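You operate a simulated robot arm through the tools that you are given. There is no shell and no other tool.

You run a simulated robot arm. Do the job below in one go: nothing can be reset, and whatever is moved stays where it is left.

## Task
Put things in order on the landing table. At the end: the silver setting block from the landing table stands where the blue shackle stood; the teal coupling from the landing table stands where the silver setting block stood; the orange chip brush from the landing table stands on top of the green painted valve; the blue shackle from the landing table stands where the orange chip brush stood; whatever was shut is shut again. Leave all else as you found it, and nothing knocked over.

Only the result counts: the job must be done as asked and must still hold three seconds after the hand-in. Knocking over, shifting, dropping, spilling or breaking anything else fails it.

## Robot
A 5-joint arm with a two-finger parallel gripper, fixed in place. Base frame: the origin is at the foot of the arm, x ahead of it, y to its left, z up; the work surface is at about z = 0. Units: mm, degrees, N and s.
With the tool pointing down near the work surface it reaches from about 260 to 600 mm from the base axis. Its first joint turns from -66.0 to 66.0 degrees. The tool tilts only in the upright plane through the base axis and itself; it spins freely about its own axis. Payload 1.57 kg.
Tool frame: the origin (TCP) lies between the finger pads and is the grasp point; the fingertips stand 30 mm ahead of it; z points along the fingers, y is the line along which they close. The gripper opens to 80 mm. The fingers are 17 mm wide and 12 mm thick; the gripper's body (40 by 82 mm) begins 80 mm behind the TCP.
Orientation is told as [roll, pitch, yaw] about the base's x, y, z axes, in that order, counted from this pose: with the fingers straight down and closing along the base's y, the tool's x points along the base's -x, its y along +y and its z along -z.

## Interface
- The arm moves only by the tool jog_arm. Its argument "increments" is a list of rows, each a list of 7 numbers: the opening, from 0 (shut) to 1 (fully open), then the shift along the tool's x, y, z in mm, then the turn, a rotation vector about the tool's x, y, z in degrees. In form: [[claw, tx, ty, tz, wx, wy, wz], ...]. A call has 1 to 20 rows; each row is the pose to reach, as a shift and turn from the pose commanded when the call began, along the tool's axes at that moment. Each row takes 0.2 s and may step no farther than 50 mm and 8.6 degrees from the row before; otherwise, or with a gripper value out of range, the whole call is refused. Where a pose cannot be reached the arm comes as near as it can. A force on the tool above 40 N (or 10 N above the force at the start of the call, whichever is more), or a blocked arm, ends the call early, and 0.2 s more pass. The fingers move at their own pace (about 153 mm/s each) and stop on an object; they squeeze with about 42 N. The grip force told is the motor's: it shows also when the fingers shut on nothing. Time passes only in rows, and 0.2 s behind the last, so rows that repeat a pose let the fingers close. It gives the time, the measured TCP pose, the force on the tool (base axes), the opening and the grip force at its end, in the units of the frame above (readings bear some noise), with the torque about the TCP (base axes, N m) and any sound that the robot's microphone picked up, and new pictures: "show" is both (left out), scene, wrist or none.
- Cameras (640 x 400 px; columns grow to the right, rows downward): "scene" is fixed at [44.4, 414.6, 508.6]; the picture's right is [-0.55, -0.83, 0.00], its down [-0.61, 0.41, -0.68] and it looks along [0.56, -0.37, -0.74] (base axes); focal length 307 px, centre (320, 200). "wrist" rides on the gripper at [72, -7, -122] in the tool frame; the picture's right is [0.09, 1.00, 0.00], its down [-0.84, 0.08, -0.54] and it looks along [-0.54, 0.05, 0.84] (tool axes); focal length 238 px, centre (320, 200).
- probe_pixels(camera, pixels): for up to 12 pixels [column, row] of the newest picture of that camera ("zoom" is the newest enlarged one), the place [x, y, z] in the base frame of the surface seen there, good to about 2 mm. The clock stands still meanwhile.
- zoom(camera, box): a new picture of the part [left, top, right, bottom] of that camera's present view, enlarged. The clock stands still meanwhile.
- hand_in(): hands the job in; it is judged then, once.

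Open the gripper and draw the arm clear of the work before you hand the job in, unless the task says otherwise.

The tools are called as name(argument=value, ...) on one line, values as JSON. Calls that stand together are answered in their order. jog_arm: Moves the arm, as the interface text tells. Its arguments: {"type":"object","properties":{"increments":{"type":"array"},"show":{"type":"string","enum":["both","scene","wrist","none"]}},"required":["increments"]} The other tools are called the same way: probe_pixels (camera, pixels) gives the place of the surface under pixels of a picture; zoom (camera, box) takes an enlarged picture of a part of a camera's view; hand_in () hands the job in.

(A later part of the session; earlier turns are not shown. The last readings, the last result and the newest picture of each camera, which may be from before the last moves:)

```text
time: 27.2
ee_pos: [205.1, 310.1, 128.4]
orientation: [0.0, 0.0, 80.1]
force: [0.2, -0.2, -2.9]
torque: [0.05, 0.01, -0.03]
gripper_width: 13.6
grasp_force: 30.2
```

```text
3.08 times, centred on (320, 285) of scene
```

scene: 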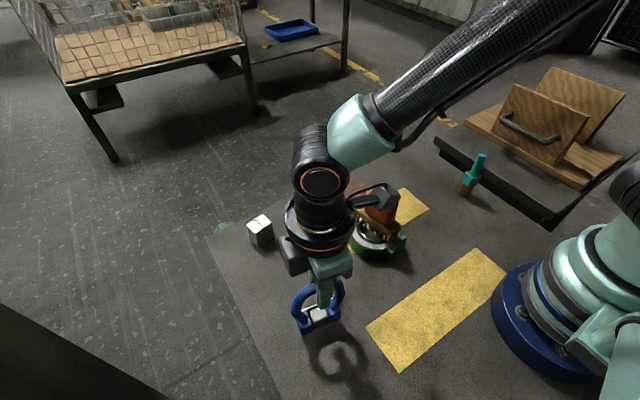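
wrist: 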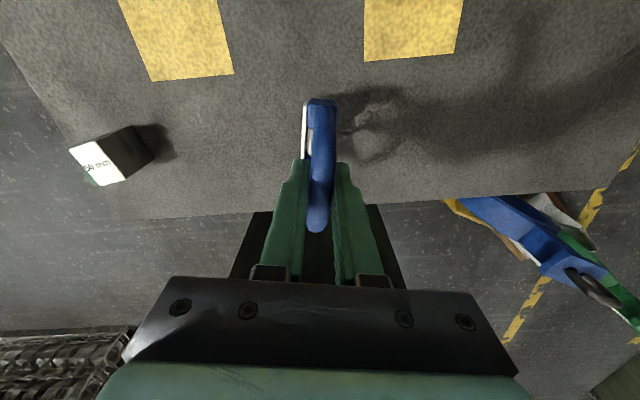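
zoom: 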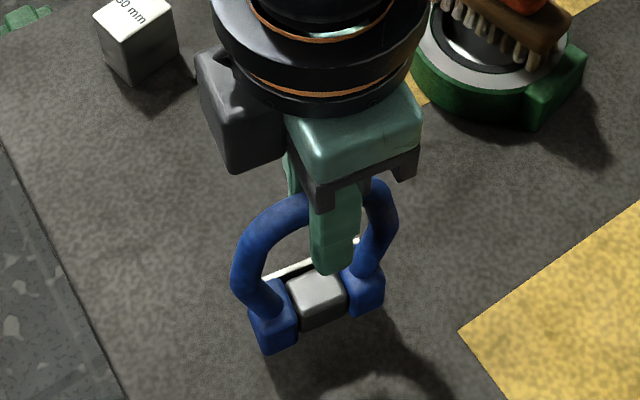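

No obstacles near. I lower by 11 mm and read the pose before the last millimetres.

jog_arm(increments=[[0, 0, 0, 6, 0, 0, 0], [0, 0, 0, 11, 0, 0, 0], [0, 0, 0, 11, 0, 0, 0]], show="none")

jog_arm(increments=[[0, 0, 0, 1, 0, 0, 0], [0, 0, 0, 1, 0, 0, 0]], show="scene")

zoom(camera="scene", box=[270, 220, 370, 350])

probe_pixels(camera="zoom", pixels=[[255, 320], [265, 350], [293, 350], [345, 310], [382, 305], [315, 310], [260, 310], [370, 285]])

```text
time: 28.0
ee_pos: [204.4, 311.4, 117.1]
orientation: [0.0, -0.1, 80.0]
force: [-0.1, 0.6, -2.9]
torque: [-0.02, -0.01, -0.03]
gripper_width: 13.6
grasp_force: 30.3
```

```text
time: 28.6
ee_pos: [204.6, 310.4, 117.3]
orientation: [0.0, 0.1, 80.0]
force: [0.7, -0.9, -2.2]
torque: [0.0, 0.0, 0.03]
gripper_width: 13.5
grasp_force: 30.1
```

scene: 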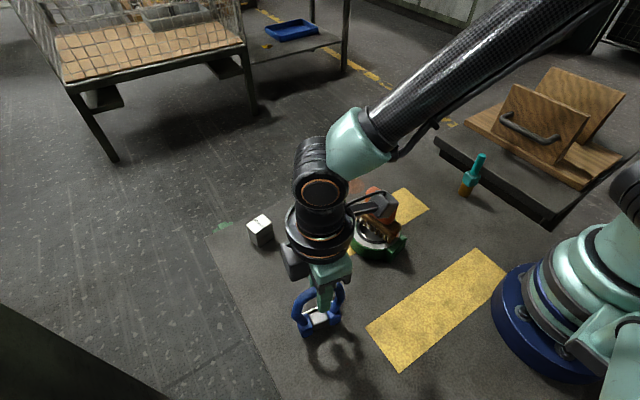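

```text
3.08 times, centred on (320, 285) of scene
```

zoom: 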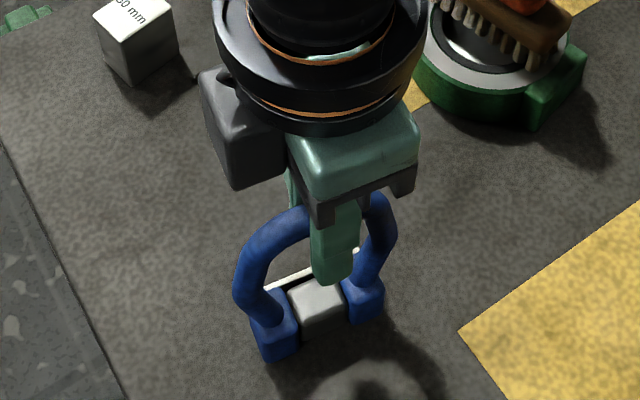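

```text
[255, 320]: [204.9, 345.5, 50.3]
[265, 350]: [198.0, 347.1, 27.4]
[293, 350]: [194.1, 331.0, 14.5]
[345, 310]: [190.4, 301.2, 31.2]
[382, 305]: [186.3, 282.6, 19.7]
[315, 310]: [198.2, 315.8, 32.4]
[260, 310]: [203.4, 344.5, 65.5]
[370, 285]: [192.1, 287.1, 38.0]
```

The shackle is ~2 mm short in x of the target, so I shift +2 mm in x and step down to contact.

jog_arm(increments=[[0, -0.5, -2, 0, 0, 0, 0], [0, -0.5, -2, 1, 0, 0, 0], [0, -0.5, -2, 1, 0, 0, 0]], show="none")

jog_arm(increments=[[0, 0, 0, 1, 0, 0, 0], [0, 0, 0, 1, 0, 0, 0]], show="none")

jog_arm(increments=[[0, 0, 0, 1, 0, 0, 0], [0, 0, 0, 1, 0, 0, 0]], show="none")

```text
time: 29.4
ee_pos: [208.4, 312.2, 117.0]
orientation: [0.1, 0.0, 80.0]
force: [0.6, 0.6, -2.6]
torque: [0.02, -0.02, 0.0]
gripper_width: 13.7
grasp_force: 30.2
```

```text
time: 30.0
ee_pos: [207.3, 312.2, 115.5]
orientation: [-0.1, 0.1, 80.1]
force: [-0.7, -0.5, -2.9]
torque: [-0.02, -0.01, 0.02]
gripper_width: 13.6
grasp_force: 29.8
```

```text
time: 30.6
ee_pos: [206.6, 311.3, 115.2]
orientation: [-0.1, 0.0, 80.0]
force: [0.2, 1.1, -3.3]
torque: [0.01, 0.0, 0.01]
gripper_width: 13.6
grasp_force: 30.9
```

No contact yet at z≈115; I keep stepping down 1 mm at a time.

jog_arm(increments=[[0, 0, 0, 1, 0, 0, 0], [0, 0, 0, 1, 0, 0, 0]], show="none")

jog_arm(increments=[[0, 0, 0, 0.7, 0, 0, 0], [0, 0, 0, 0.7, 0, 0, 0]], show="none")

```text
time: 31.2
ee_pos: [207.3, 312.2, 113.9]
orientation: [0.0, 0.0, 79.9]
force: [0.2, -2.0, 0.1]
torque: [-0.11, 0.03, 0.01]
gripper_width: 13.4
grasp_force: 29.9
```

```text
time: 31.8
ee_pos: [207.6, 311.7, 114.0]
orientation: [0.1, -0.2, 80.0]
force: [-0.7, -7.8, 22.8]
torque: [-0.48, 0.08, 0.01]
gripper_width: 13.8
grasp_force: 29.9
```

Contact reached (22.8 N). I back off 0.6 mm and open the fingers.

jog_arm(increments=[[0, 0, 0, -0.6, 0, 0, 0], [0, 0, 0, -0.6, 0, 0, 0], [0.3, 0, 0, -0.6, 0, 0, 0], [0.6, 0, 0, -0.6, 0, 0, 0], [0.6, 0, 0, -0.6, 0, 0, 0]])

zoom(camera="scene", box=[270, 220, 370, 350])

```text
time: 33.0
ee_pos: [206.5, 312.9, 112.7]
orientation: [-0.1, 0.0, 80.0]
force: [0.3, 0.3, -0.3]
torque: [-0.02, 0.0, -0.01]
gripper_width: 48.0
grasp_force: 0.0
```

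scene: 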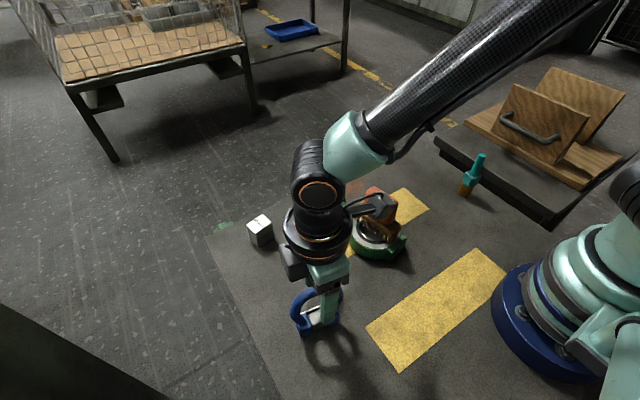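
wrist: 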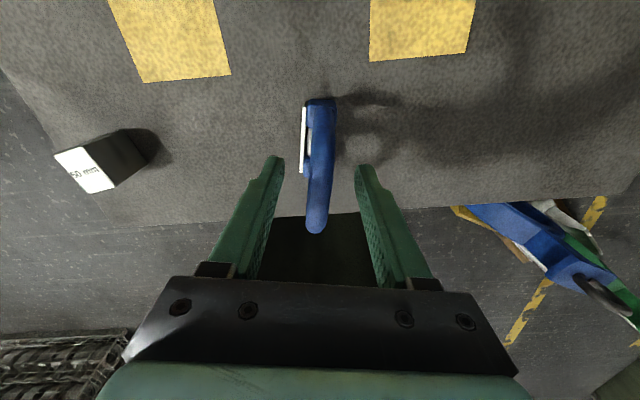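

```text
3.08 times, centred on (320, 285) of scene
```

zoom: 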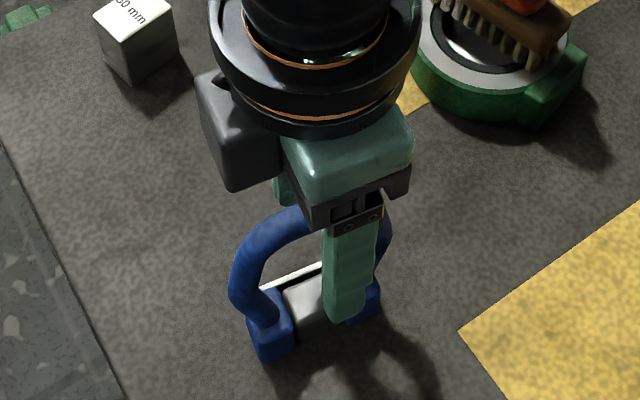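

The shackle stands free at the brush's old spot. I lift straight up and then move over to view the silver block.

jog_arm(increments=[[0.6, 0, 0, -10, 0, 0, 0], [0.6, 0, 0, -45, 0, 0, 0], [0.6, 0, 0, -90, 0, 0, 0], [0.6, 0, 0, -130, 0, 0, 0], [0.8, -1, -35, -130, 0, 0, 8], [1, -2, -75, -130, 0, 0, 16], [1, -4, -120, -130, 0, 0, 24], [1, -5.7, -164, -130, 0, 0, 32], [1, -5.7, -164, -130, 0, 0, 40], [1, -5.7, -164, -130, 0, 0, 40]])

zoom(camera="scene", box=[270, 250, 370, 350])

```text
time: 35.2
ee_pos: [370.8, 287.1, 243.2]
orientation: [0.0, -0.1, 39.9]
force: [-0.4, -0.1, 0.5]
torque: [0.02, 0.04, 0.01]
gripper_width: 79.8
grasp_force: 0.0
```

scene: 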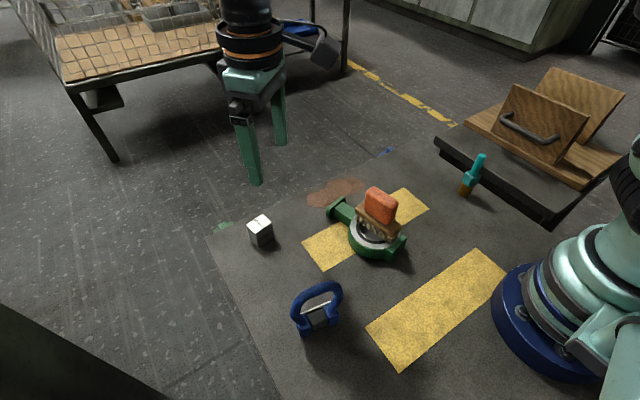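
wrist: 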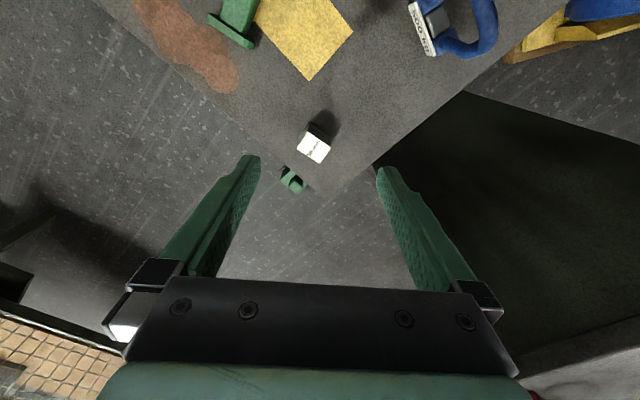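

```text
4.00 times, centred on (320, 300) of scene
```

zoom: 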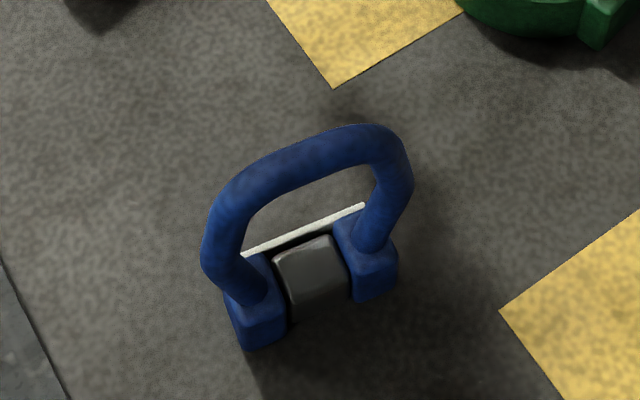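

The shackle stands upright. I zoom on the block at wrist (315,143) and probe its corners.

zoom(camera="wrist", box=[280, 100, 350, 180])

probe_pixels(camera="wrist", pixels=[[306, 130], [329, 144], [320, 160], [299, 152], [315, 145], [315, 127], [331, 138], [310, 122]])

```text
5.00 times, centred on (315, 140) of wrist
```

zoom: 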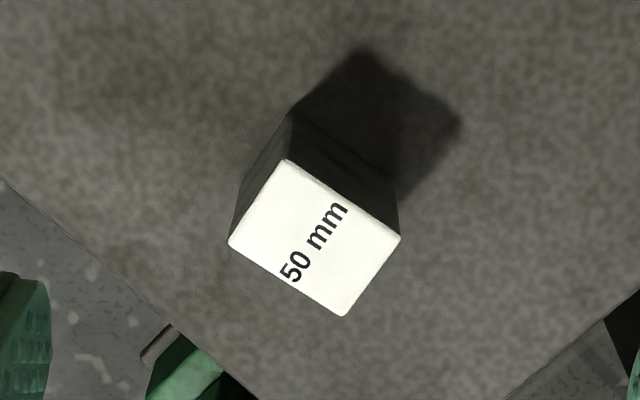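

```text
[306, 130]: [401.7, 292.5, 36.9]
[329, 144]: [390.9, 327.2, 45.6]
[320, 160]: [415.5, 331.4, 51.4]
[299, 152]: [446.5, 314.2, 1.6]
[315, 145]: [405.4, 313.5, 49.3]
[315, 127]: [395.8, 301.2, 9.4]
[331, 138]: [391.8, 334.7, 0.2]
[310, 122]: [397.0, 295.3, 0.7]
```

probe_pixels(camera="zoom", pixels=[[287, 166], [395, 240], [342, 312], [233, 240], [316, 240], [340, 203], [262, 203], [290, 275], [370, 276], [290, 120]])

```text
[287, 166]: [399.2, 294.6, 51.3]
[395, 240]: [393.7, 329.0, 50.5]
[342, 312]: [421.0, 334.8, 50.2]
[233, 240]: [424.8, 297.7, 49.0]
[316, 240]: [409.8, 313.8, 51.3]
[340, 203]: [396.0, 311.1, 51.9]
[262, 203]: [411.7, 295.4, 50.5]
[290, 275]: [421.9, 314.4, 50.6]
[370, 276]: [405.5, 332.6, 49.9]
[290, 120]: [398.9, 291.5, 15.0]
```

The block (about 36×28×50) is centred at (409.7,314), yaw ≈8.5°. I check the green cleat near it, then hover with yaw 8.5°.

probe_pixels(camera="zoom", pixels=[[190, 370], [160, 345], [20, 300], [250, 390]])

jog_arm(increments=[[0.75, 0, 0, 0, 0, 0, 8], [0.75, 0, 0, 0, 0, 0, 16], [0.75, 0, 0, 0, 0, 0, 24], [0.75, 0, 0, 0, 0, 0, 31.5], [0.75, 0, 0, 0, 0, 0, 31.5]])

```text
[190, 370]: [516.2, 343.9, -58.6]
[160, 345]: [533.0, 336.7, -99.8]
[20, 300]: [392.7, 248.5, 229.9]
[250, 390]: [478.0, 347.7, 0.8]
```

```text
time: 36.4
ee_pos: [369.7, 288.7, 243.0]
orientation: [0.0, 0.0, 8.4]
force: [-0.1, 0.1, -0.7]
torque: [-0.02, 0.03, -0.02]
gripper_width: 60.2
grasp_force: 0.1
```

scene: 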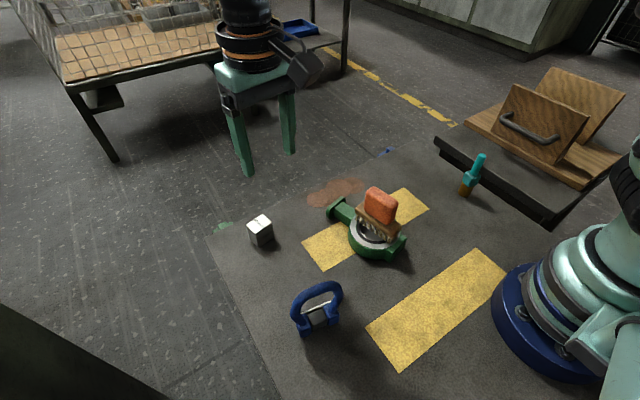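
wrist: 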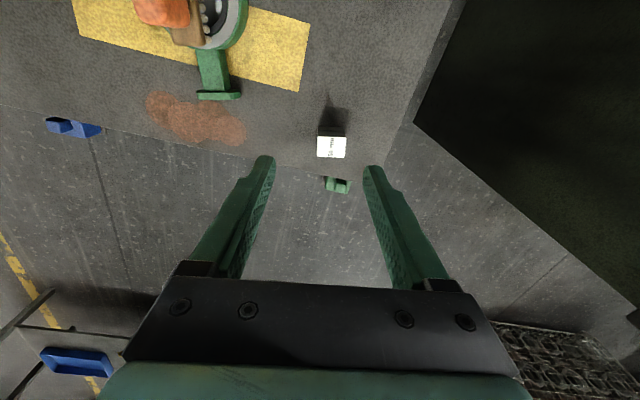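

The block now appears square in the wrist view at (331,147). I move above it to (410,314,110) and check.

jog_arm(increments=[[0.75, -20, 9, 20, 0, 0, 0], [0.75, -43.5, 19.3, 50, 0, 0, 0], [0.75, -43.5, 19.3, 90, 0, 0, 0], [0.75, -43.5, 19.3, 130, 0, 0, 0], [0.75, -43.5, 19.3, 130, 0, 0, 0], [0.75, -43.5, 19.3, 130, 0, 0, 0]])

zoom(camera="wrist", box=[260, 120, 380, 220])

probe_pixels(camera="zoom", pixels=[[320, 200], [240, 180], [400, 180], [320, 150], [320, 250]])

```text
time: 37.8
ee_pos: [410.7, 313.4, 113.4]
orientation: [0.1, -0.1, 8.5]
force: [0.1, 0.6, -0.4]
torque: [0.0, -0.01, -0.02]
gripper_width: 60.1
grasp_force: 0.2
```

scene: 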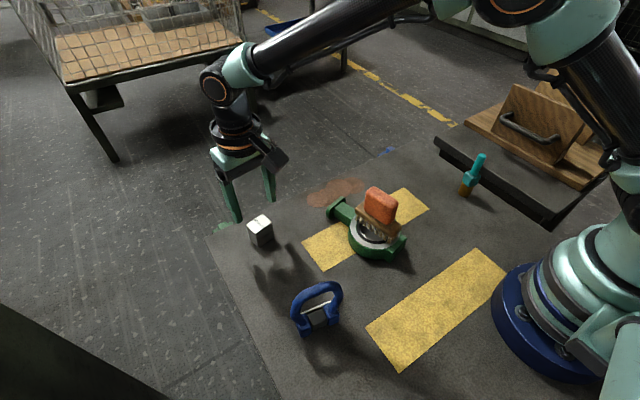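
wrist: 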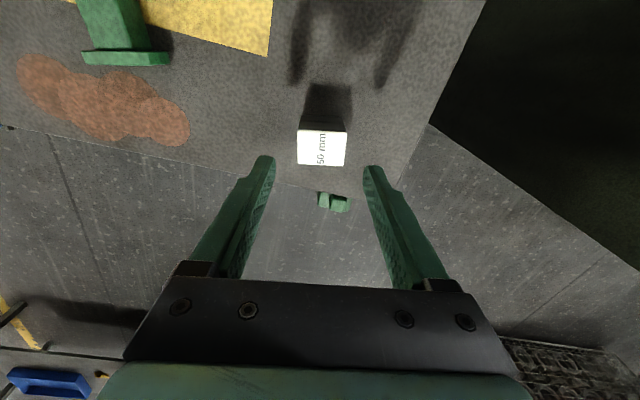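

```text
4.00 times, centred on (320, 170) of wrist
```

zoom: 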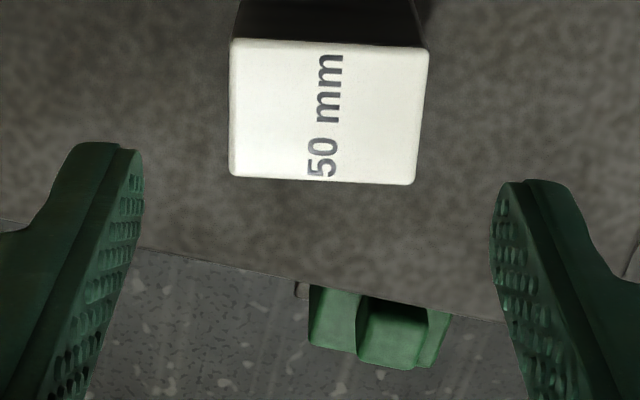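

```text
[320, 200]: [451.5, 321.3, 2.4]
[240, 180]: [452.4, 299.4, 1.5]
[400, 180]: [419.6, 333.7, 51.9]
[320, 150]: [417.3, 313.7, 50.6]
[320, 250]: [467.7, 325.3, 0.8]
```

The block is square with the fingers. I probe the corners once more for the centre before descending.

probe_pixels(camera="zoom", pixels=[[236, 110], [418, 110], [330, 45], [325, 178], [236, 45], [420, 55], [236, 172], [410, 178]])

```text
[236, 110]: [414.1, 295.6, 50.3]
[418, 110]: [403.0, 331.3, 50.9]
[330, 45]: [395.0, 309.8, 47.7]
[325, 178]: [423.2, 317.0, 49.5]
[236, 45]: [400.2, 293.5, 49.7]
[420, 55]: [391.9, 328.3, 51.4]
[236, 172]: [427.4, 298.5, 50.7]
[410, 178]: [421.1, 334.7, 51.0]
```

The centre is (410.2,313.8), yaw ≈11°, so I trim the spin by 2.5°, descend to z≈37 and close.

jog_arm(increments=[[0.75, 0, 0, 20, 0, 0, -2.5], [0.75, 0, 0, 45, 0, 0, -2.5], [0.75, 0, 0, 65, 0, 0, -2.5], [0.75, 0, 0, 76, 0, 0, -2.5], [0.75, 0, 0, 76, 0, 0, -2.5], [0.4, 0, 0, 76, 0, 0, -2.5], [0.2, 0, 0, 76, 0, 0, -2.5], [0, 0, 0, 76, 0, 0, -2.5], [0, 0, 0, 76, 0, 0, -2.5]])

```text
time: 39.8
ee_pos: [409.8, 315.8, 36.7]
orientation: [-0.1, 0.0, 11.1]
force: [0.3, -0.2, -0.6]
torque: [0.04, -0.02, -0.03]
gripper_width: 39.7
grasp_force: 41.8
```

scene: 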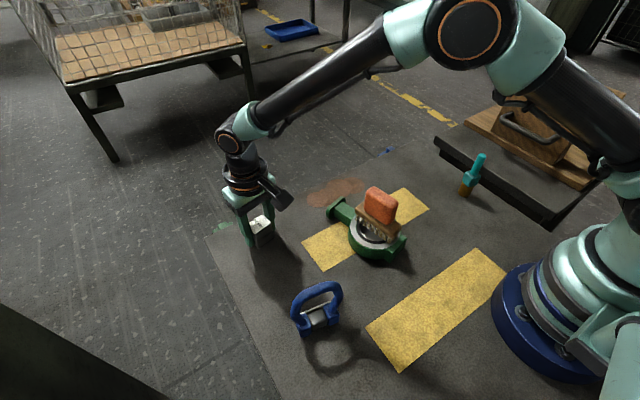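
wrist: 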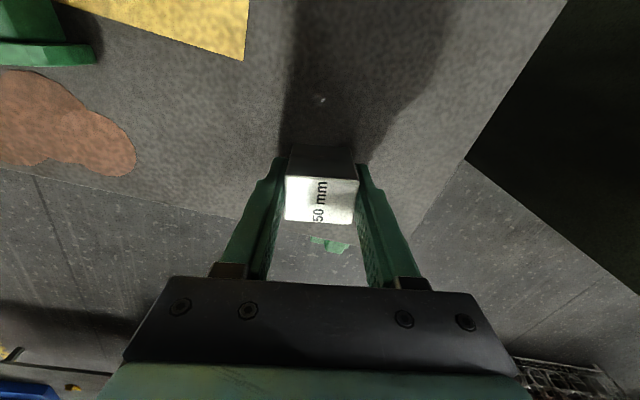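

The block is held at 39.7 mm. I lift it 100 mm and carry it to above the shackle's old spot (387,-84.5).

jog_arm(increments=[[0, 0, 0, -15, 0, 0, 0], [0, 0, 0, -50, 0, 0, 0], [0, 0, 0, -85, 0, 0, 0], [0, 0, 0, -105, 0, 0, 0], [0, 6, -25, -105, 0, 0, 0], [0, 15, -60, -105, 0, 0, 0], [0, 25, -98, -105, 0, 0, 0], [0, 35, -137, -105, 0, 0, 0], [0, 45, -176, -105, 0, 0, 0], [0, 55, -215, -105, 0, 0, 0], [0, 65, -254, -105, 0, 0, 0], [0, 75, -293, -105, 0, 0, 0], [0, 85, -332, -105, 0, 0, 0], [0, 93, -365, -105, 0, 0, 0], [0, 98.9, -387.9, -105, 0, 0, 0], [0, 98.9, -387.9, -105, 0, 0, 0], [0, 98.9, -387.9, -105, 0, 0, 0]])

```text
time: 43.4
ee_pos: [387.3, -85.1, 143.2]
orientation: [0.1, 0.0, 11.0]
force: [-0.8, 0.1, -5.5]
torque: [0.03, 0.02, 0.0]
gripper_width: 40.0
grasp_force: 42.0
```

scene: 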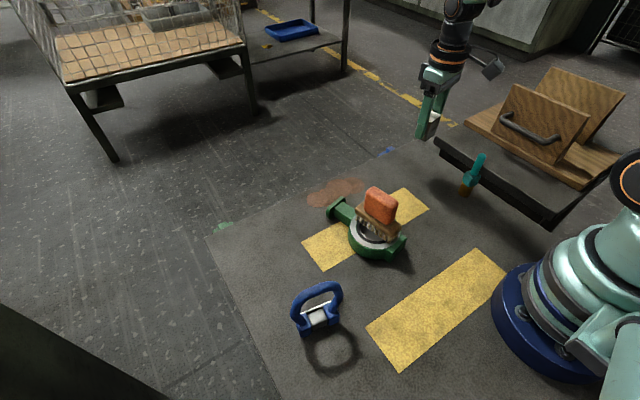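
wrist: 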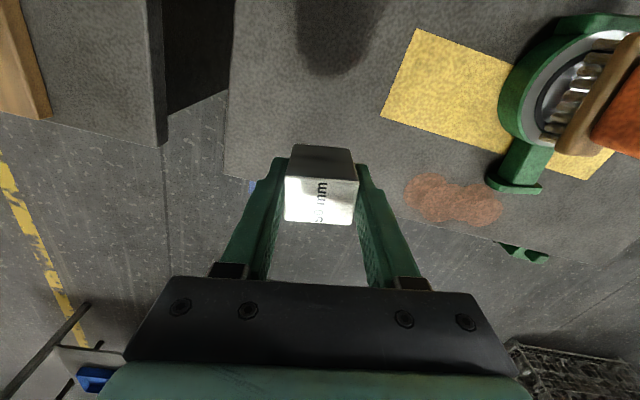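

The block is at (387,-85). I lower 100 mm to just above the table, then step down.

jog_arm(increments=[[0, 0, 0, 35, 0, 0, 0], [0, 0, 0, 70, 0, 0, 0], [0, 0, 0, 95, 0, 0, 0], [0, 0, 0, 101, 0, 0, 0], [0, 0, 0, 101, 0, 0, 0]], show="scene")

jog_arm(increments=[[0, 0, 0, 1, 0, 0, 0], [0, 0, 0, 2, 0, 0, 0], [0, 0, 0, 2, 0, 0, 0]], show="none")

jog_arm(increments=[[0, 0, 0, 1, 0, 0, 0], [0, 0, 0, 1, 0, 0, 0]], show="none")

```text
time: 44.6
ee_pos: [387.8, -86.1, 41.7]
orientation: [0.0, -0.1, 11.0]
force: [0.4, 0.5, -5.1]
torque: [0.01, 0.0, 0.04]
gripper_width: 39.8
grasp_force: 42.0
```

scene: 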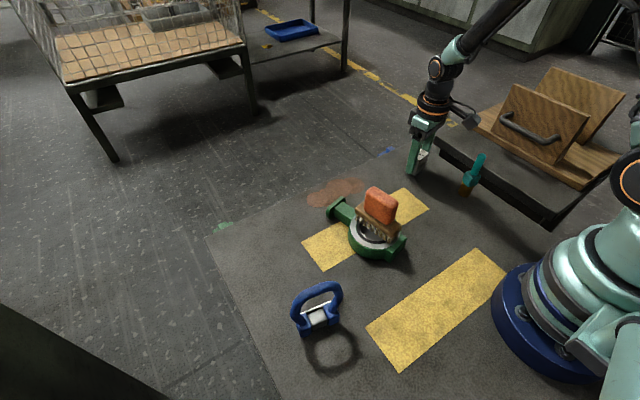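

```text
time: 45.4
ee_pos: [386.3, -86.1, 39.2]
orientation: [0.1, 0.1, 11.1]
force: [-0.8, 0.2, -3.6]
torque: [-0.01, 0.02, 0.02]
gripper_width: 39.7
grasp_force: 41.9
```

```text
time: 46.0
ee_pos: [386.9, -84.0, 38.5]
orientation: [0.0, -0.1, 11.0]
force: [-0.1, 0.3, -5.4]
torque: [0.03, -0.03, -0.03]
gripper_width: 39.6
grasp_force: 42.3
```

Near z≈38.5 and no contact yet; I step down further.

jog_arm(increments=[[0, 0, 0, 1, 0, 0, 0], [0, 0, 0, 1, 0, 0, 0]], show="none")

jog_arm(increments=[[0, 0, 0, 0.7, 0, 0, 0], [0, 0, 0, 0.7, 0, 0, 0]], show="none")

```text
time: 46.6
ee_pos: [387.7, -85.5, 38.1]
orientation: [0.0, 0.1, 11.1]
force: [0.2, -0.5, -4.8]
torque: [-0.04, 0.0, 0.03]
gripper_width: 39.6
grasp_force: 41.4
```

```text
time: 47.2
ee_pos: [386.5, -85.6, 36.9]
orientation: [0.0, 0.0, 11.0]
force: [-1.2, 0.6, -0.4]
torque: [-0.02, 0.01, -0.02]
gripper_width: 39.9
grasp_force: 42.1
```

The weight is being taken up by the table (force -0.4 N). I press 0.3 mm more and open.

jog_arm(increments=[[0, 0, 0, 0.3, 0, 0, 0], [0, 0, 0, 0.3, 0, 0, 0], [0.6, 0, 0, 0.3, 0, 0, 0], [0.75, 0, 0, 0.3, 0, 0, 0], [0.75, 0, 0, 0.3, 0, 0, 0]])

zoom(camera="wrist", box=[240, 120, 400, 260])

probe_pixels(camera="wrist", pixels=[[320, 205], [290, 185], [350, 185], [320, 185], [290, 215], [350, 215]])

```text
time: 48.4
ee_pos: [387.2, -85.0, 37.0]
orientation: [0.0, 0.0, 11.0]
force: [-0.2, -0.9, -0.3]
torque: [0.01, -0.01, 0.01]
gripper_width: 59.9
grasp_force: 0.1
```

scene: 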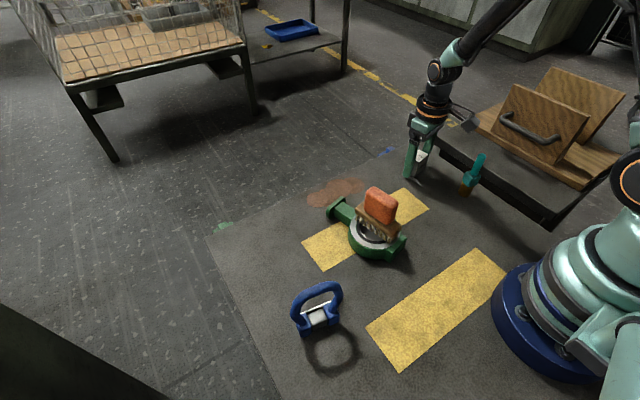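
wrist: 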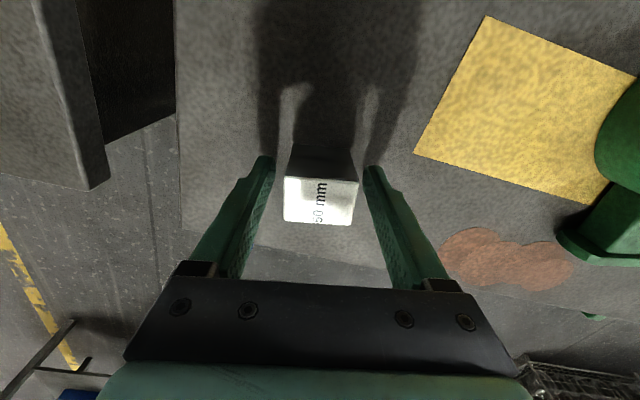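

```text
2.86 times, centred on (320, 190) of wrist
```

zoom: 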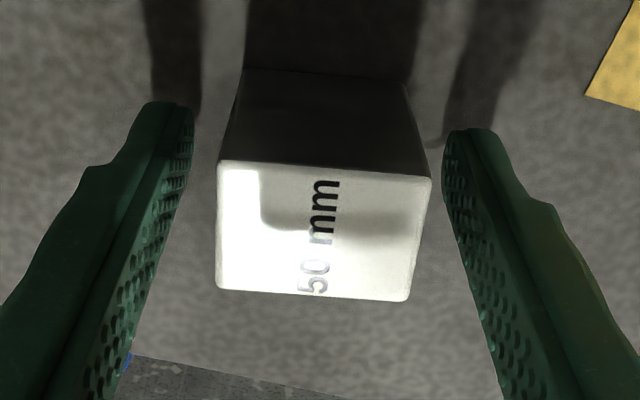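

```text
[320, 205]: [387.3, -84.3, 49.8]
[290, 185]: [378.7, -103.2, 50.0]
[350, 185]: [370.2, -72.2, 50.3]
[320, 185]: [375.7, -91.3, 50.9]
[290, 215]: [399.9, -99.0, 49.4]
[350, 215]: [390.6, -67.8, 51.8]
```

The block stands at (387,-85), released. I raise the tool straight up and shift back over the coupling to view it.

jog_arm(increments=[[0.75, 0, 0, -10, 0, 0, 0], [0.75, 0, 0, -45, 0, 0, 0], [0.75, 0, 0, -90, 0, 0, 0], [0.75, 0, 0, -135, 0, 0, 0], [0.75, 0, 0, -180, 0, 0, 0], [0.75, 0, 0, -215, 0, 0, 0], [0.75, 35, 0, -215, 0, 0, 0], [0.75, 75, 0, -215, 0, 0, 0], [0.75, 112, 1.4, -215, 0, 0, 0], [0.75, 112, 1.4, -215, 0, 0, 0]])

zoom(camera="scene", box=[380, 110, 560, 240])

probe_pixels(camera="zoom", pixels=[[250, 130], [400, 220], [560, 350], [230, 170], [360, 250], [335, 160], [345, 200], [315, 235], [310, 265], [300, 290], [110, 170], [500, 390]])

```text
time: 50.6
ee_pos: [274.4, -103.1, 248.9]
orientation: [0.0, 0.0, 11.0]
force: [0.0, -0.4, -0.9]
torque: [0.02, 0.05, 0.03]
gripper_width: 60.1
grasp_force: 0.1
```

scene: 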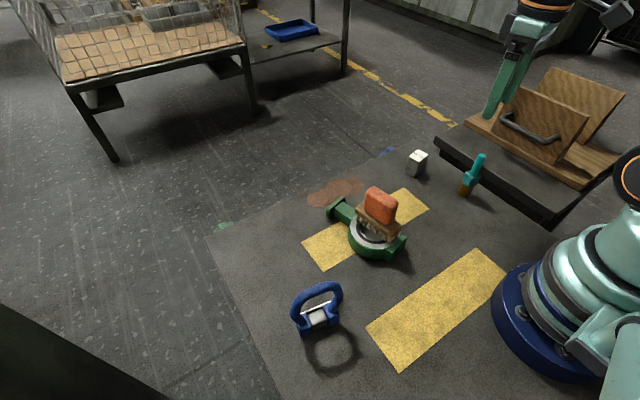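
wrist: 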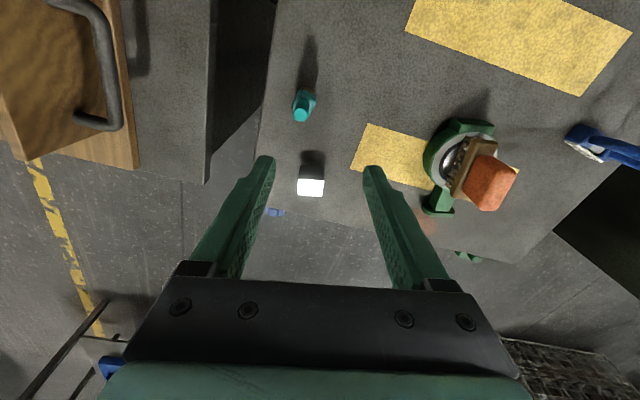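

```text
3.08 times, centred on (470, 175) of scene
```

zoom: 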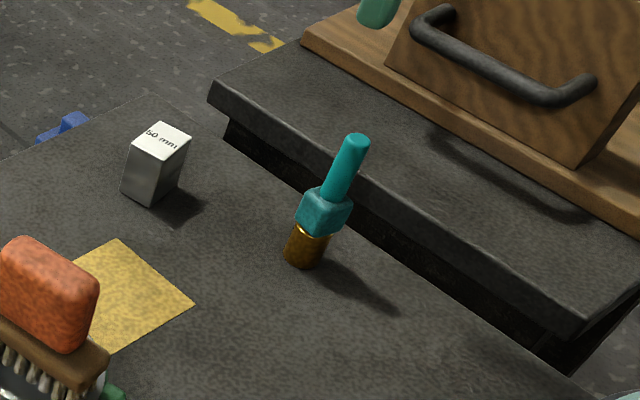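

```text
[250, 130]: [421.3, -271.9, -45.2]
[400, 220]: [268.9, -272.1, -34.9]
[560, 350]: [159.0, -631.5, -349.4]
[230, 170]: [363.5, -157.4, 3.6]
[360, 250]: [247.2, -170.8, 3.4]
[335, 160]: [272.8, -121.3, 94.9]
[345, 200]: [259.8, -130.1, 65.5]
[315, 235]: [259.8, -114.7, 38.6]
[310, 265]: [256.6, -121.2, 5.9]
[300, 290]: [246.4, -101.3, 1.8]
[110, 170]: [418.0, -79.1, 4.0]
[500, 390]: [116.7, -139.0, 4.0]
```

The adjacent bench is lower (z≈-40), so no obstruction. I zoom on the coupling at wrist (304,106) and probe it.

zoom(camera="wrist", box=[270, 60, 340, 140])

probe_pixels(camera="zoom", pixels=[[320, 270], [285, 270], [350, 270], [315, 300], [310, 230], [350, 180], [270, 200], [300, 165], [395, 210], [345, 165], [320, 150], [350, 150]])

```text
5.00 times, centred on (305, 100) of wrist
```

zoom: 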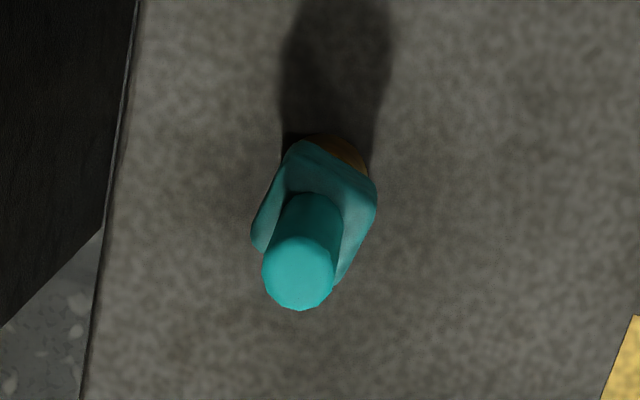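

```text
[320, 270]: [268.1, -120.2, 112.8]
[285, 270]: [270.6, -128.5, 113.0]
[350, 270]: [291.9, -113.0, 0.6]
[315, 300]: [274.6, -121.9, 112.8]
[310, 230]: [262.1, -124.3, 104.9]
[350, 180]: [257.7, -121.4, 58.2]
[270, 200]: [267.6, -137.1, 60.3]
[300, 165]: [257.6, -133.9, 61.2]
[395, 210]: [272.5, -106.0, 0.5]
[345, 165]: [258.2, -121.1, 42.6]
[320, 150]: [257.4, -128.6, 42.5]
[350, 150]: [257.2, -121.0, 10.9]
```

The coupling's stem top is at ≈(269.5,-125,113), ~18 mm across, above a square nut ending at z≈62. I move over it to z≈165 and refine.

jog_arm(increments=[[0.75, 4, -10, 0, 0, 0, 0], [0.75, 9, -20.5, 20, 0, 0, 0], [0.75, 9, -20.5, 55, 0, 0, 0], [0.75, 9, -20.5, 80, 0, 0, 0], [0.75, 9, -20.5, 80, 0, 0, 0], [0.75, 9, -20.5, 80, 0, 0, 0]])

zoom(camera="wrist", box=[270, 90, 370, 190])

```text
time: 52.0
ee_pos: [271.4, -125.7, 170.5]
orientation: [0.0, 0.0, 11.0]
force: [0.8, 0.3, 0.0]
torque: [-0.03, 0.02, -0.02]
gripper_width: 60.0
grasp_force: 0.0
```

scene: 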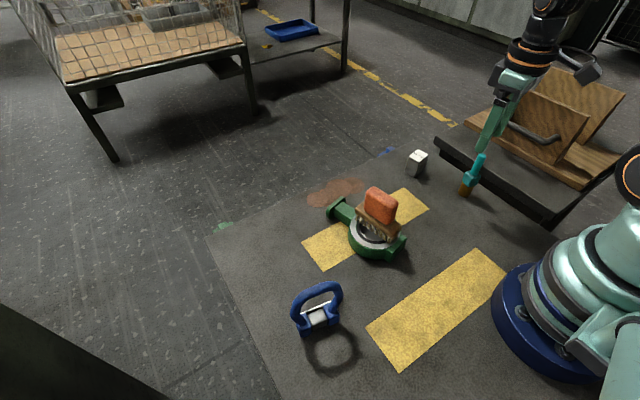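
wrist: 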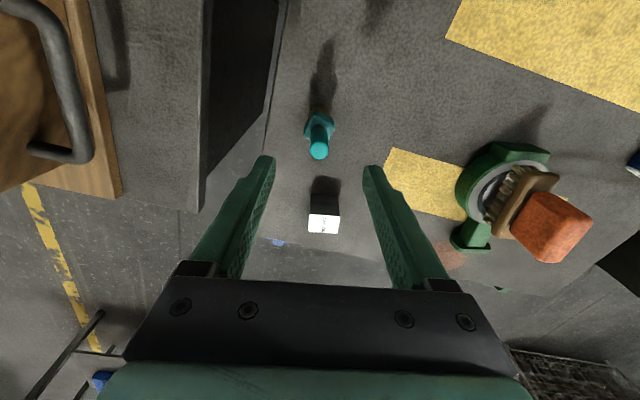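

```text
4.00 times, centred on (320, 140) of wrist
```

zoom: 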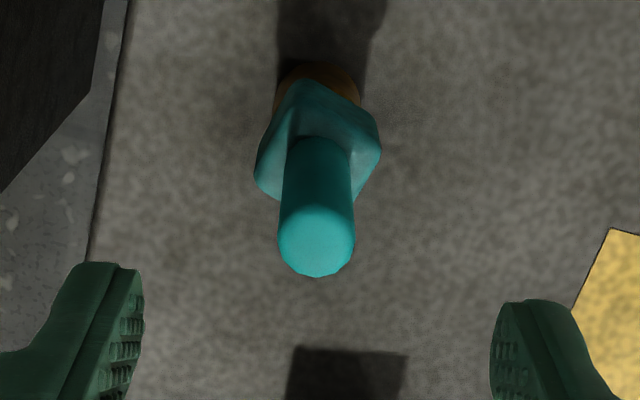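

probe_pixels(camera="zoom", pixels=[[316, 240], [284, 240], [348, 240], [316, 270], [316, 212], [310, 90], [262, 180], [375, 145], [345, 80], [285, 85], [310, 70], [370, 180]])

```text
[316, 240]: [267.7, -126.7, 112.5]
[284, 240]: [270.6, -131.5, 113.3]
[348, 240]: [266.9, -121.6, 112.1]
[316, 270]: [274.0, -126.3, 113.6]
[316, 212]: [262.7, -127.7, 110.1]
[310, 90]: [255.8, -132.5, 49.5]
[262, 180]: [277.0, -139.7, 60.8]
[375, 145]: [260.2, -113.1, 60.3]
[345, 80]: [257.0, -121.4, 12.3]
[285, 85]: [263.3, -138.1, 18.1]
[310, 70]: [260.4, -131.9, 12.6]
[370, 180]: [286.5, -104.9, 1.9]
```

The stem axis is at about (268.6,-126.5). I descend to z≈97 with a small shift and close on the stem.

jog_arm(increments=[[0.75, 2, -0.6, 20, 0, 0, 0], [0.75, 2, -0.6, 45, 0, 0, 0], [0.75, 2, -0.6, 65, 0, 0, 0], [0.75, 2, -0.6, 73, 0, 0, 0], [0.75, 2, -0.6, 73, 0, 0, 0]])

zoom(camera="scene", box=[420, 90, 540, 210])

```text
time: 53.2
ee_pos: [269.0, -126.6, 99.7]
orientation: [0.0, 0.0, 11.0]
force: [0.9, -0.5, -0.3]
torque: [0.0, -0.02, -0.01]
gripper_width: 60.0
grasp_force: 0.0
```

scene: 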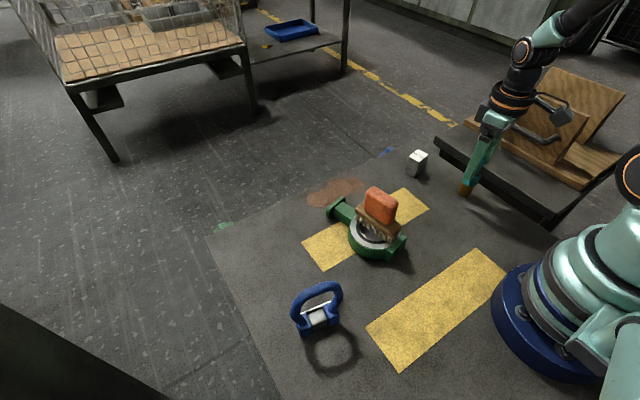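
wrist: 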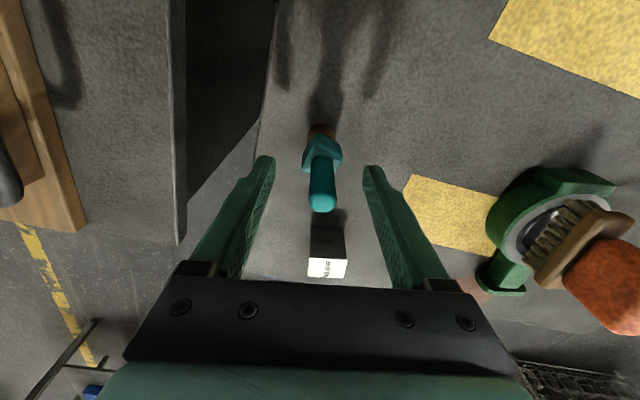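

```text
3.33 times, centred on (480, 150) of scene
```

zoom: 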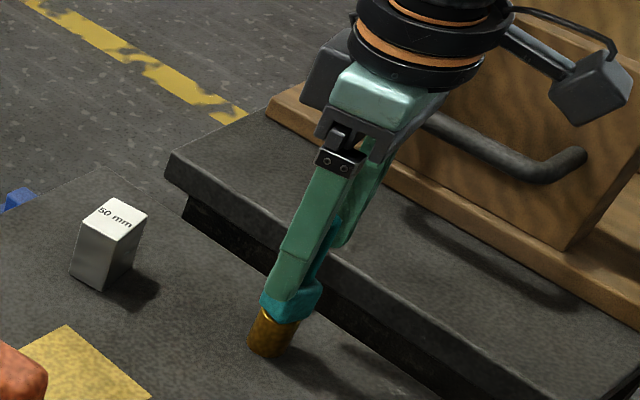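

The stem (column ~322) lies between the fingers, with tips just above the nut. I close.

jog_arm(increments=[[0.5, 0, 0, 0, 0, 0, 0], [0.3, 0, 0, 0, 0, 0, 0], [0.1, 0, 0, 0, 0, 0, 0], [0, 0, 0, 0, 0, 0, 0], [0, 0, 0, 0, 0, 0, 0]], show="none")

jog_arm(increments=[[0, 0, 0, -5, 0, 0, 0], [0, 0, 0, -15, 0, 0, 0], [0, 0, 0, -25, 0, 0, 0], [0, 0, 0, -25, 0, 0, 0]])

zoom(camera="scene", box=[420, 90, 540, 210])

```text
time: 54.4
ee_pos: [271.2, -127.1, 99.2]
orientation: [0.0, 0.0, 11.0]
force: [0.1, 0.6, 0.6]
torque: [0.0, -0.02, -0.01]
gripper_width: 15.4
grasp_force: 31.1
```

```text
time: 55.4
ee_pos: [269.8, -127.5, 124.0]
orientation: [0.0, 0.0, 11.0]
force: [0.0, -0.7, -1.7]
torque: [0.0, 0.02, -0.01]
gripper_width: 15.5
grasp_force: 31.0
```

scene: 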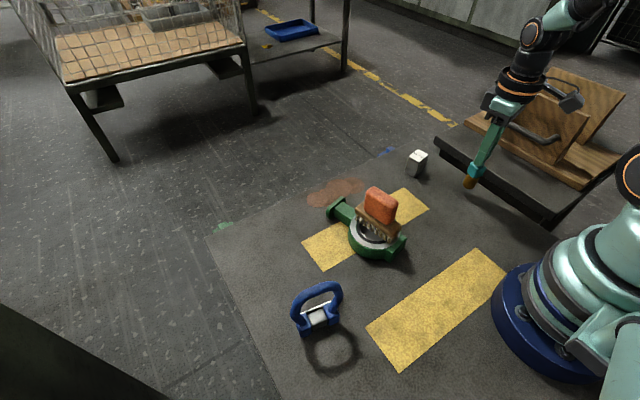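
wrist: 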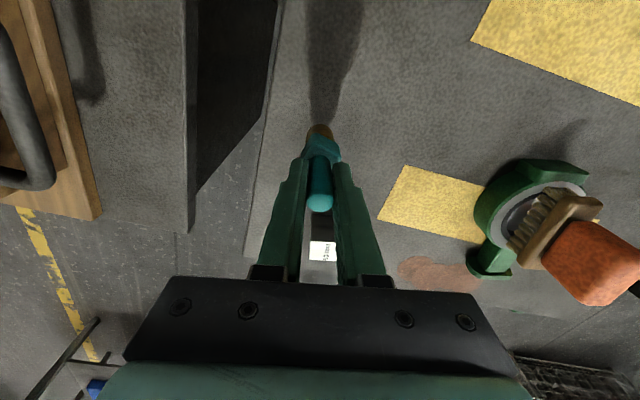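

```text
3.33 times, centred on (480, 150) of scene
```

zoom: 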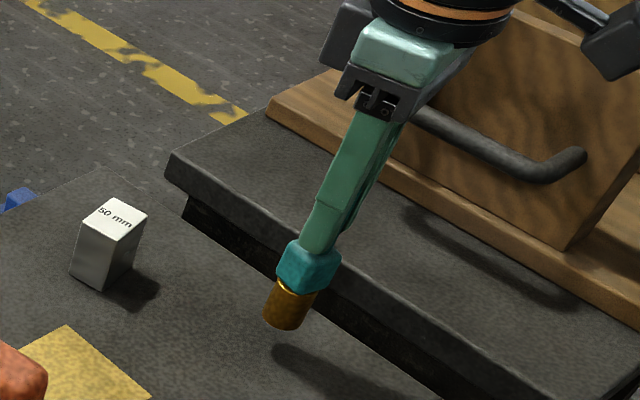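

The coupling hangs straight. I lift to z≈265 and carry it via (410,103) to above the block's old spot (410,314).

jog_arm(increments=[[0, 0, 0, -30, 0, 0, 0], [0, 0, 0, -70, 0, 0, 0], [0, 0, 0, -110, 0, 0, 0], [0, 0, 0, -140, 0, 0, 0], [0, -20, 22, -140, 0, 0, 0], [0, -46, 51, -140, 0, 0, 0], [0, -73, 80, -140, 0, 0, 0], [0, -100, 110, -140, 0, 0, 0], [0, -127, 140, -140, 0, 0, 0], [0, -154, 169, -140, 0, 0, 0], [0, -181.4, 199.1, -140, 0, 0, 0], [0, -189, 238, -140, 0, 0, 0], [0, -197, 278, -140, 0, 0, 0], [0, -205, 318, -140, 0, 0, 0], [0, -213, 358, -140, 0, 0, 0], [0, -219, 388, -140, 0, 0, 0], [0, -222.2, 406.6, -140, 0, 0, 0], [0, -222.2, 406.6, -140, 0, 0, 0], [0, -222.2, 406.6, -140, 0, 0, 0]])

```text
time: 59.4
ee_pos: [409.9, 311.9, 261.7]
orientation: [0.1, 0.0, 11.0]
force: [0.5, -0.2, -1.5]
torque: [-0.02, 0.0, -0.02]
gripper_width: 15.3
grasp_force: 31.2
```

scene: 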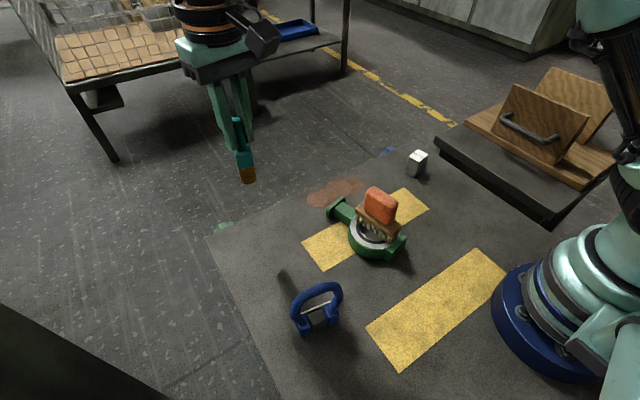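
wrist: 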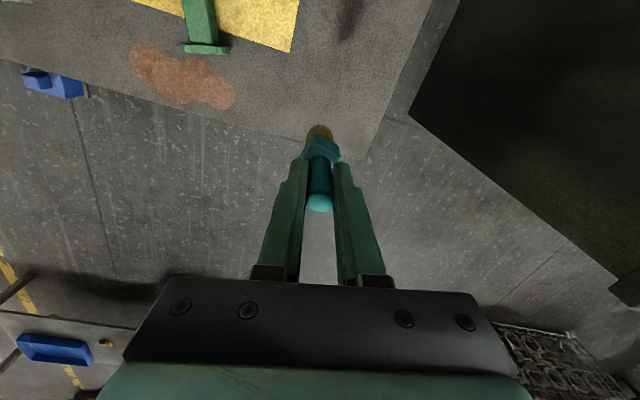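

Positioned at (410,312). I lower 157 mm to just above the table with +1 mm in y.

jog_arm(increments=[[0, 0, 1, 35, 0, 0, 0], [0, 0, 1, 75, 0, 0, 0], [0, 0, 1, 115, 0, 0, 0], [0, 0, 1, 145, 0, 0, 0], [0, 0, 1, 157, 0, 0, 0], [0, 0, 1, 157, 0, 0, 0]])

zoom(camera="scene", box=[200, 140, 320, 260])

jog_arm(increments=[[0, 0, 0, 1, 0, 0, 0], [0, 0, 0, 1, 0, 0, 0]], show="none")

```text
time: 60.8
ee_pos: [409.3, 315.3, 106.4]
orientation: [0.0, 0.1, 11.1]
force: [-0.5, -0.6, -1.7]
torque: [0.04, 0.0, 0.0]
gripper_width: 15.2
grasp_force: 31.5
```

scene: 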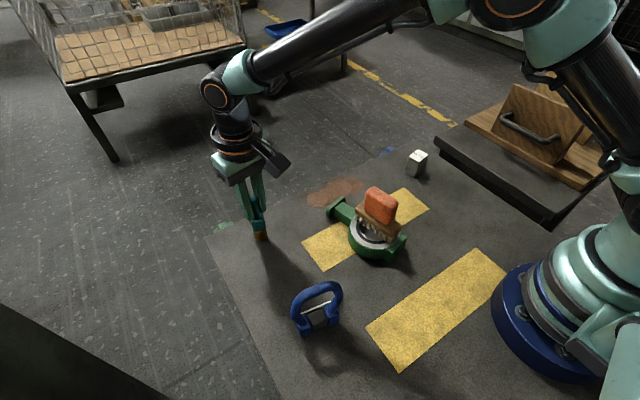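
wrist: 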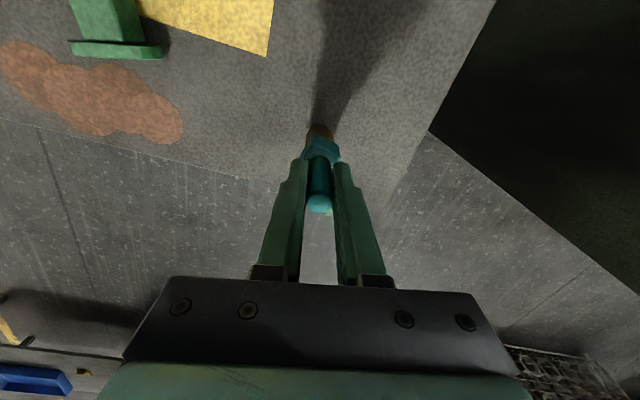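

```text
3.33 times, centred on (260, 200) of scene
```

zoom: 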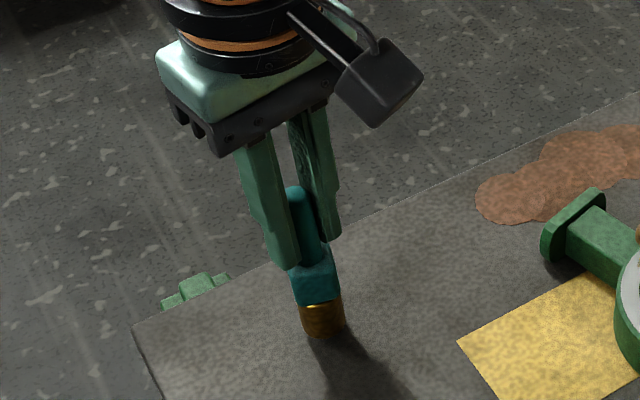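

```text
time: 61.4
ee_pos: [410.4, 314.2, 105.9]
orientation: [0.1, 0.0, 11.0]
force: [-0.1, -0.6, -1.3]
torque: [0.02, 0.0, -0.04]
gripper_width: 15.3
grasp_force: 31.2
```

Position reads (410,314.5), z≈105; grasp was at z≈99.5. I step down carefully.

jog_arm(increments=[[0, 0, 0, 1.5, 0, 0, 0], [0, 0, 0, 3, 0, 0, 0], [0, 0, 0, 3, 0, 0, 0]], show="none")

jog_arm(increments=[[0, 0, 0, 1, 0, 0, 0], [0, 0, 0, 1, 0, 0, 0]], show="none")

jog_arm(increments=[[0, 0, 0, 0.7, 0, 0, 0], [0, 0, 0, 0.7, 0, 0, 0]], show="none")

```text
time: 62.2
ee_pos: [410.6, 314.8, 102.8]
orientation: [0.0, 0.0, 11.1]
force: [-0.3, -0.2, -2.2]
torque: [-0.03, -0.02, -0.02]
gripper_width: 15.3
grasp_force: 31.5
```

```text
time: 62.8
ee_pos: [411.4, 315.4, 101.2]
orientation: [0.0, 0.0, 11.1]
force: [0.5, -0.2, -1.9]
torque: [-0.01, 0.01, -0.01]
gripper_width: 15.2
grasp_force: 31.4
```

```text
time: 63.4
ee_pos: [409.9, 313.4, 100.2]
orientation: [-0.1, -0.1, 11.1]
force: [-0.1, 0.1, -1.4]
torque: [0.01, -0.01, -0.02]
gripper_width: 15.4
grasp_force: 31.0
```

No contact yet at z≈100.5; further 0.7 mm steps.

jog_arm(increments=[[0, 0, 0, 0.7, 0, 0, 0], [0, 0, 0, 0.7, 0, 0, 0]], show="none")

jog_arm(increments=[[0, 0, 0, 0.7, 0, 0, 0], [0, 0, 0, 0.7, 0, 0, 0]], show="none")

```text
time: 64.0
ee_pos: [411.0, 315.1, 100.3]
orientation: [0.1, 0.0, 11.0]
force: [-0.4, 0.5, -1.7]
torque: [-0.01, -0.02, 0.02]
gripper_width: 15.0
grasp_force: 31.1
```

```text
time: 64.6
ee_pos: [411.2, 315.2, 99.5]
orientation: [0.1, 0.0, 11.1]
force: [-0.4, 0.5, -1.6]
torque: [0.01, 0.0, 0.03]
gripper_width: 15.5
grasp_force: 30.8
```

jog_arm(increments=[[0, 0, 0, 0.7, 0, 0, 0], [0, 0, 0, 0.7, 0, 0, 0]], show="none")

jog_arm(increments=[[0, 0, 0, 0.5, 0, 0, 0], [0, 0, 0, 0.5, 0, 0, 0]], show="none")

```text
time: 65.2
ee_pos: [410.9, 314.3, 99.5]
orientation: [0.0, 0.1, 11.0]
force: [-0.7, 0.8, 0.1]
torque: [0.03, 0.11, -0.01]
gripper_width: 15.5
grasp_force: 31.5
```

```text
time: 65.8
ee_pos: [411.2, 314.3, 97.9]
orientation: [0.0, -0.2, 11.0]
force: [1.9, -1.8, 4.2]
torque: [-0.18, -0.07, 0.04]
gripper_width: 15.4
grasp_force: 31.2
```

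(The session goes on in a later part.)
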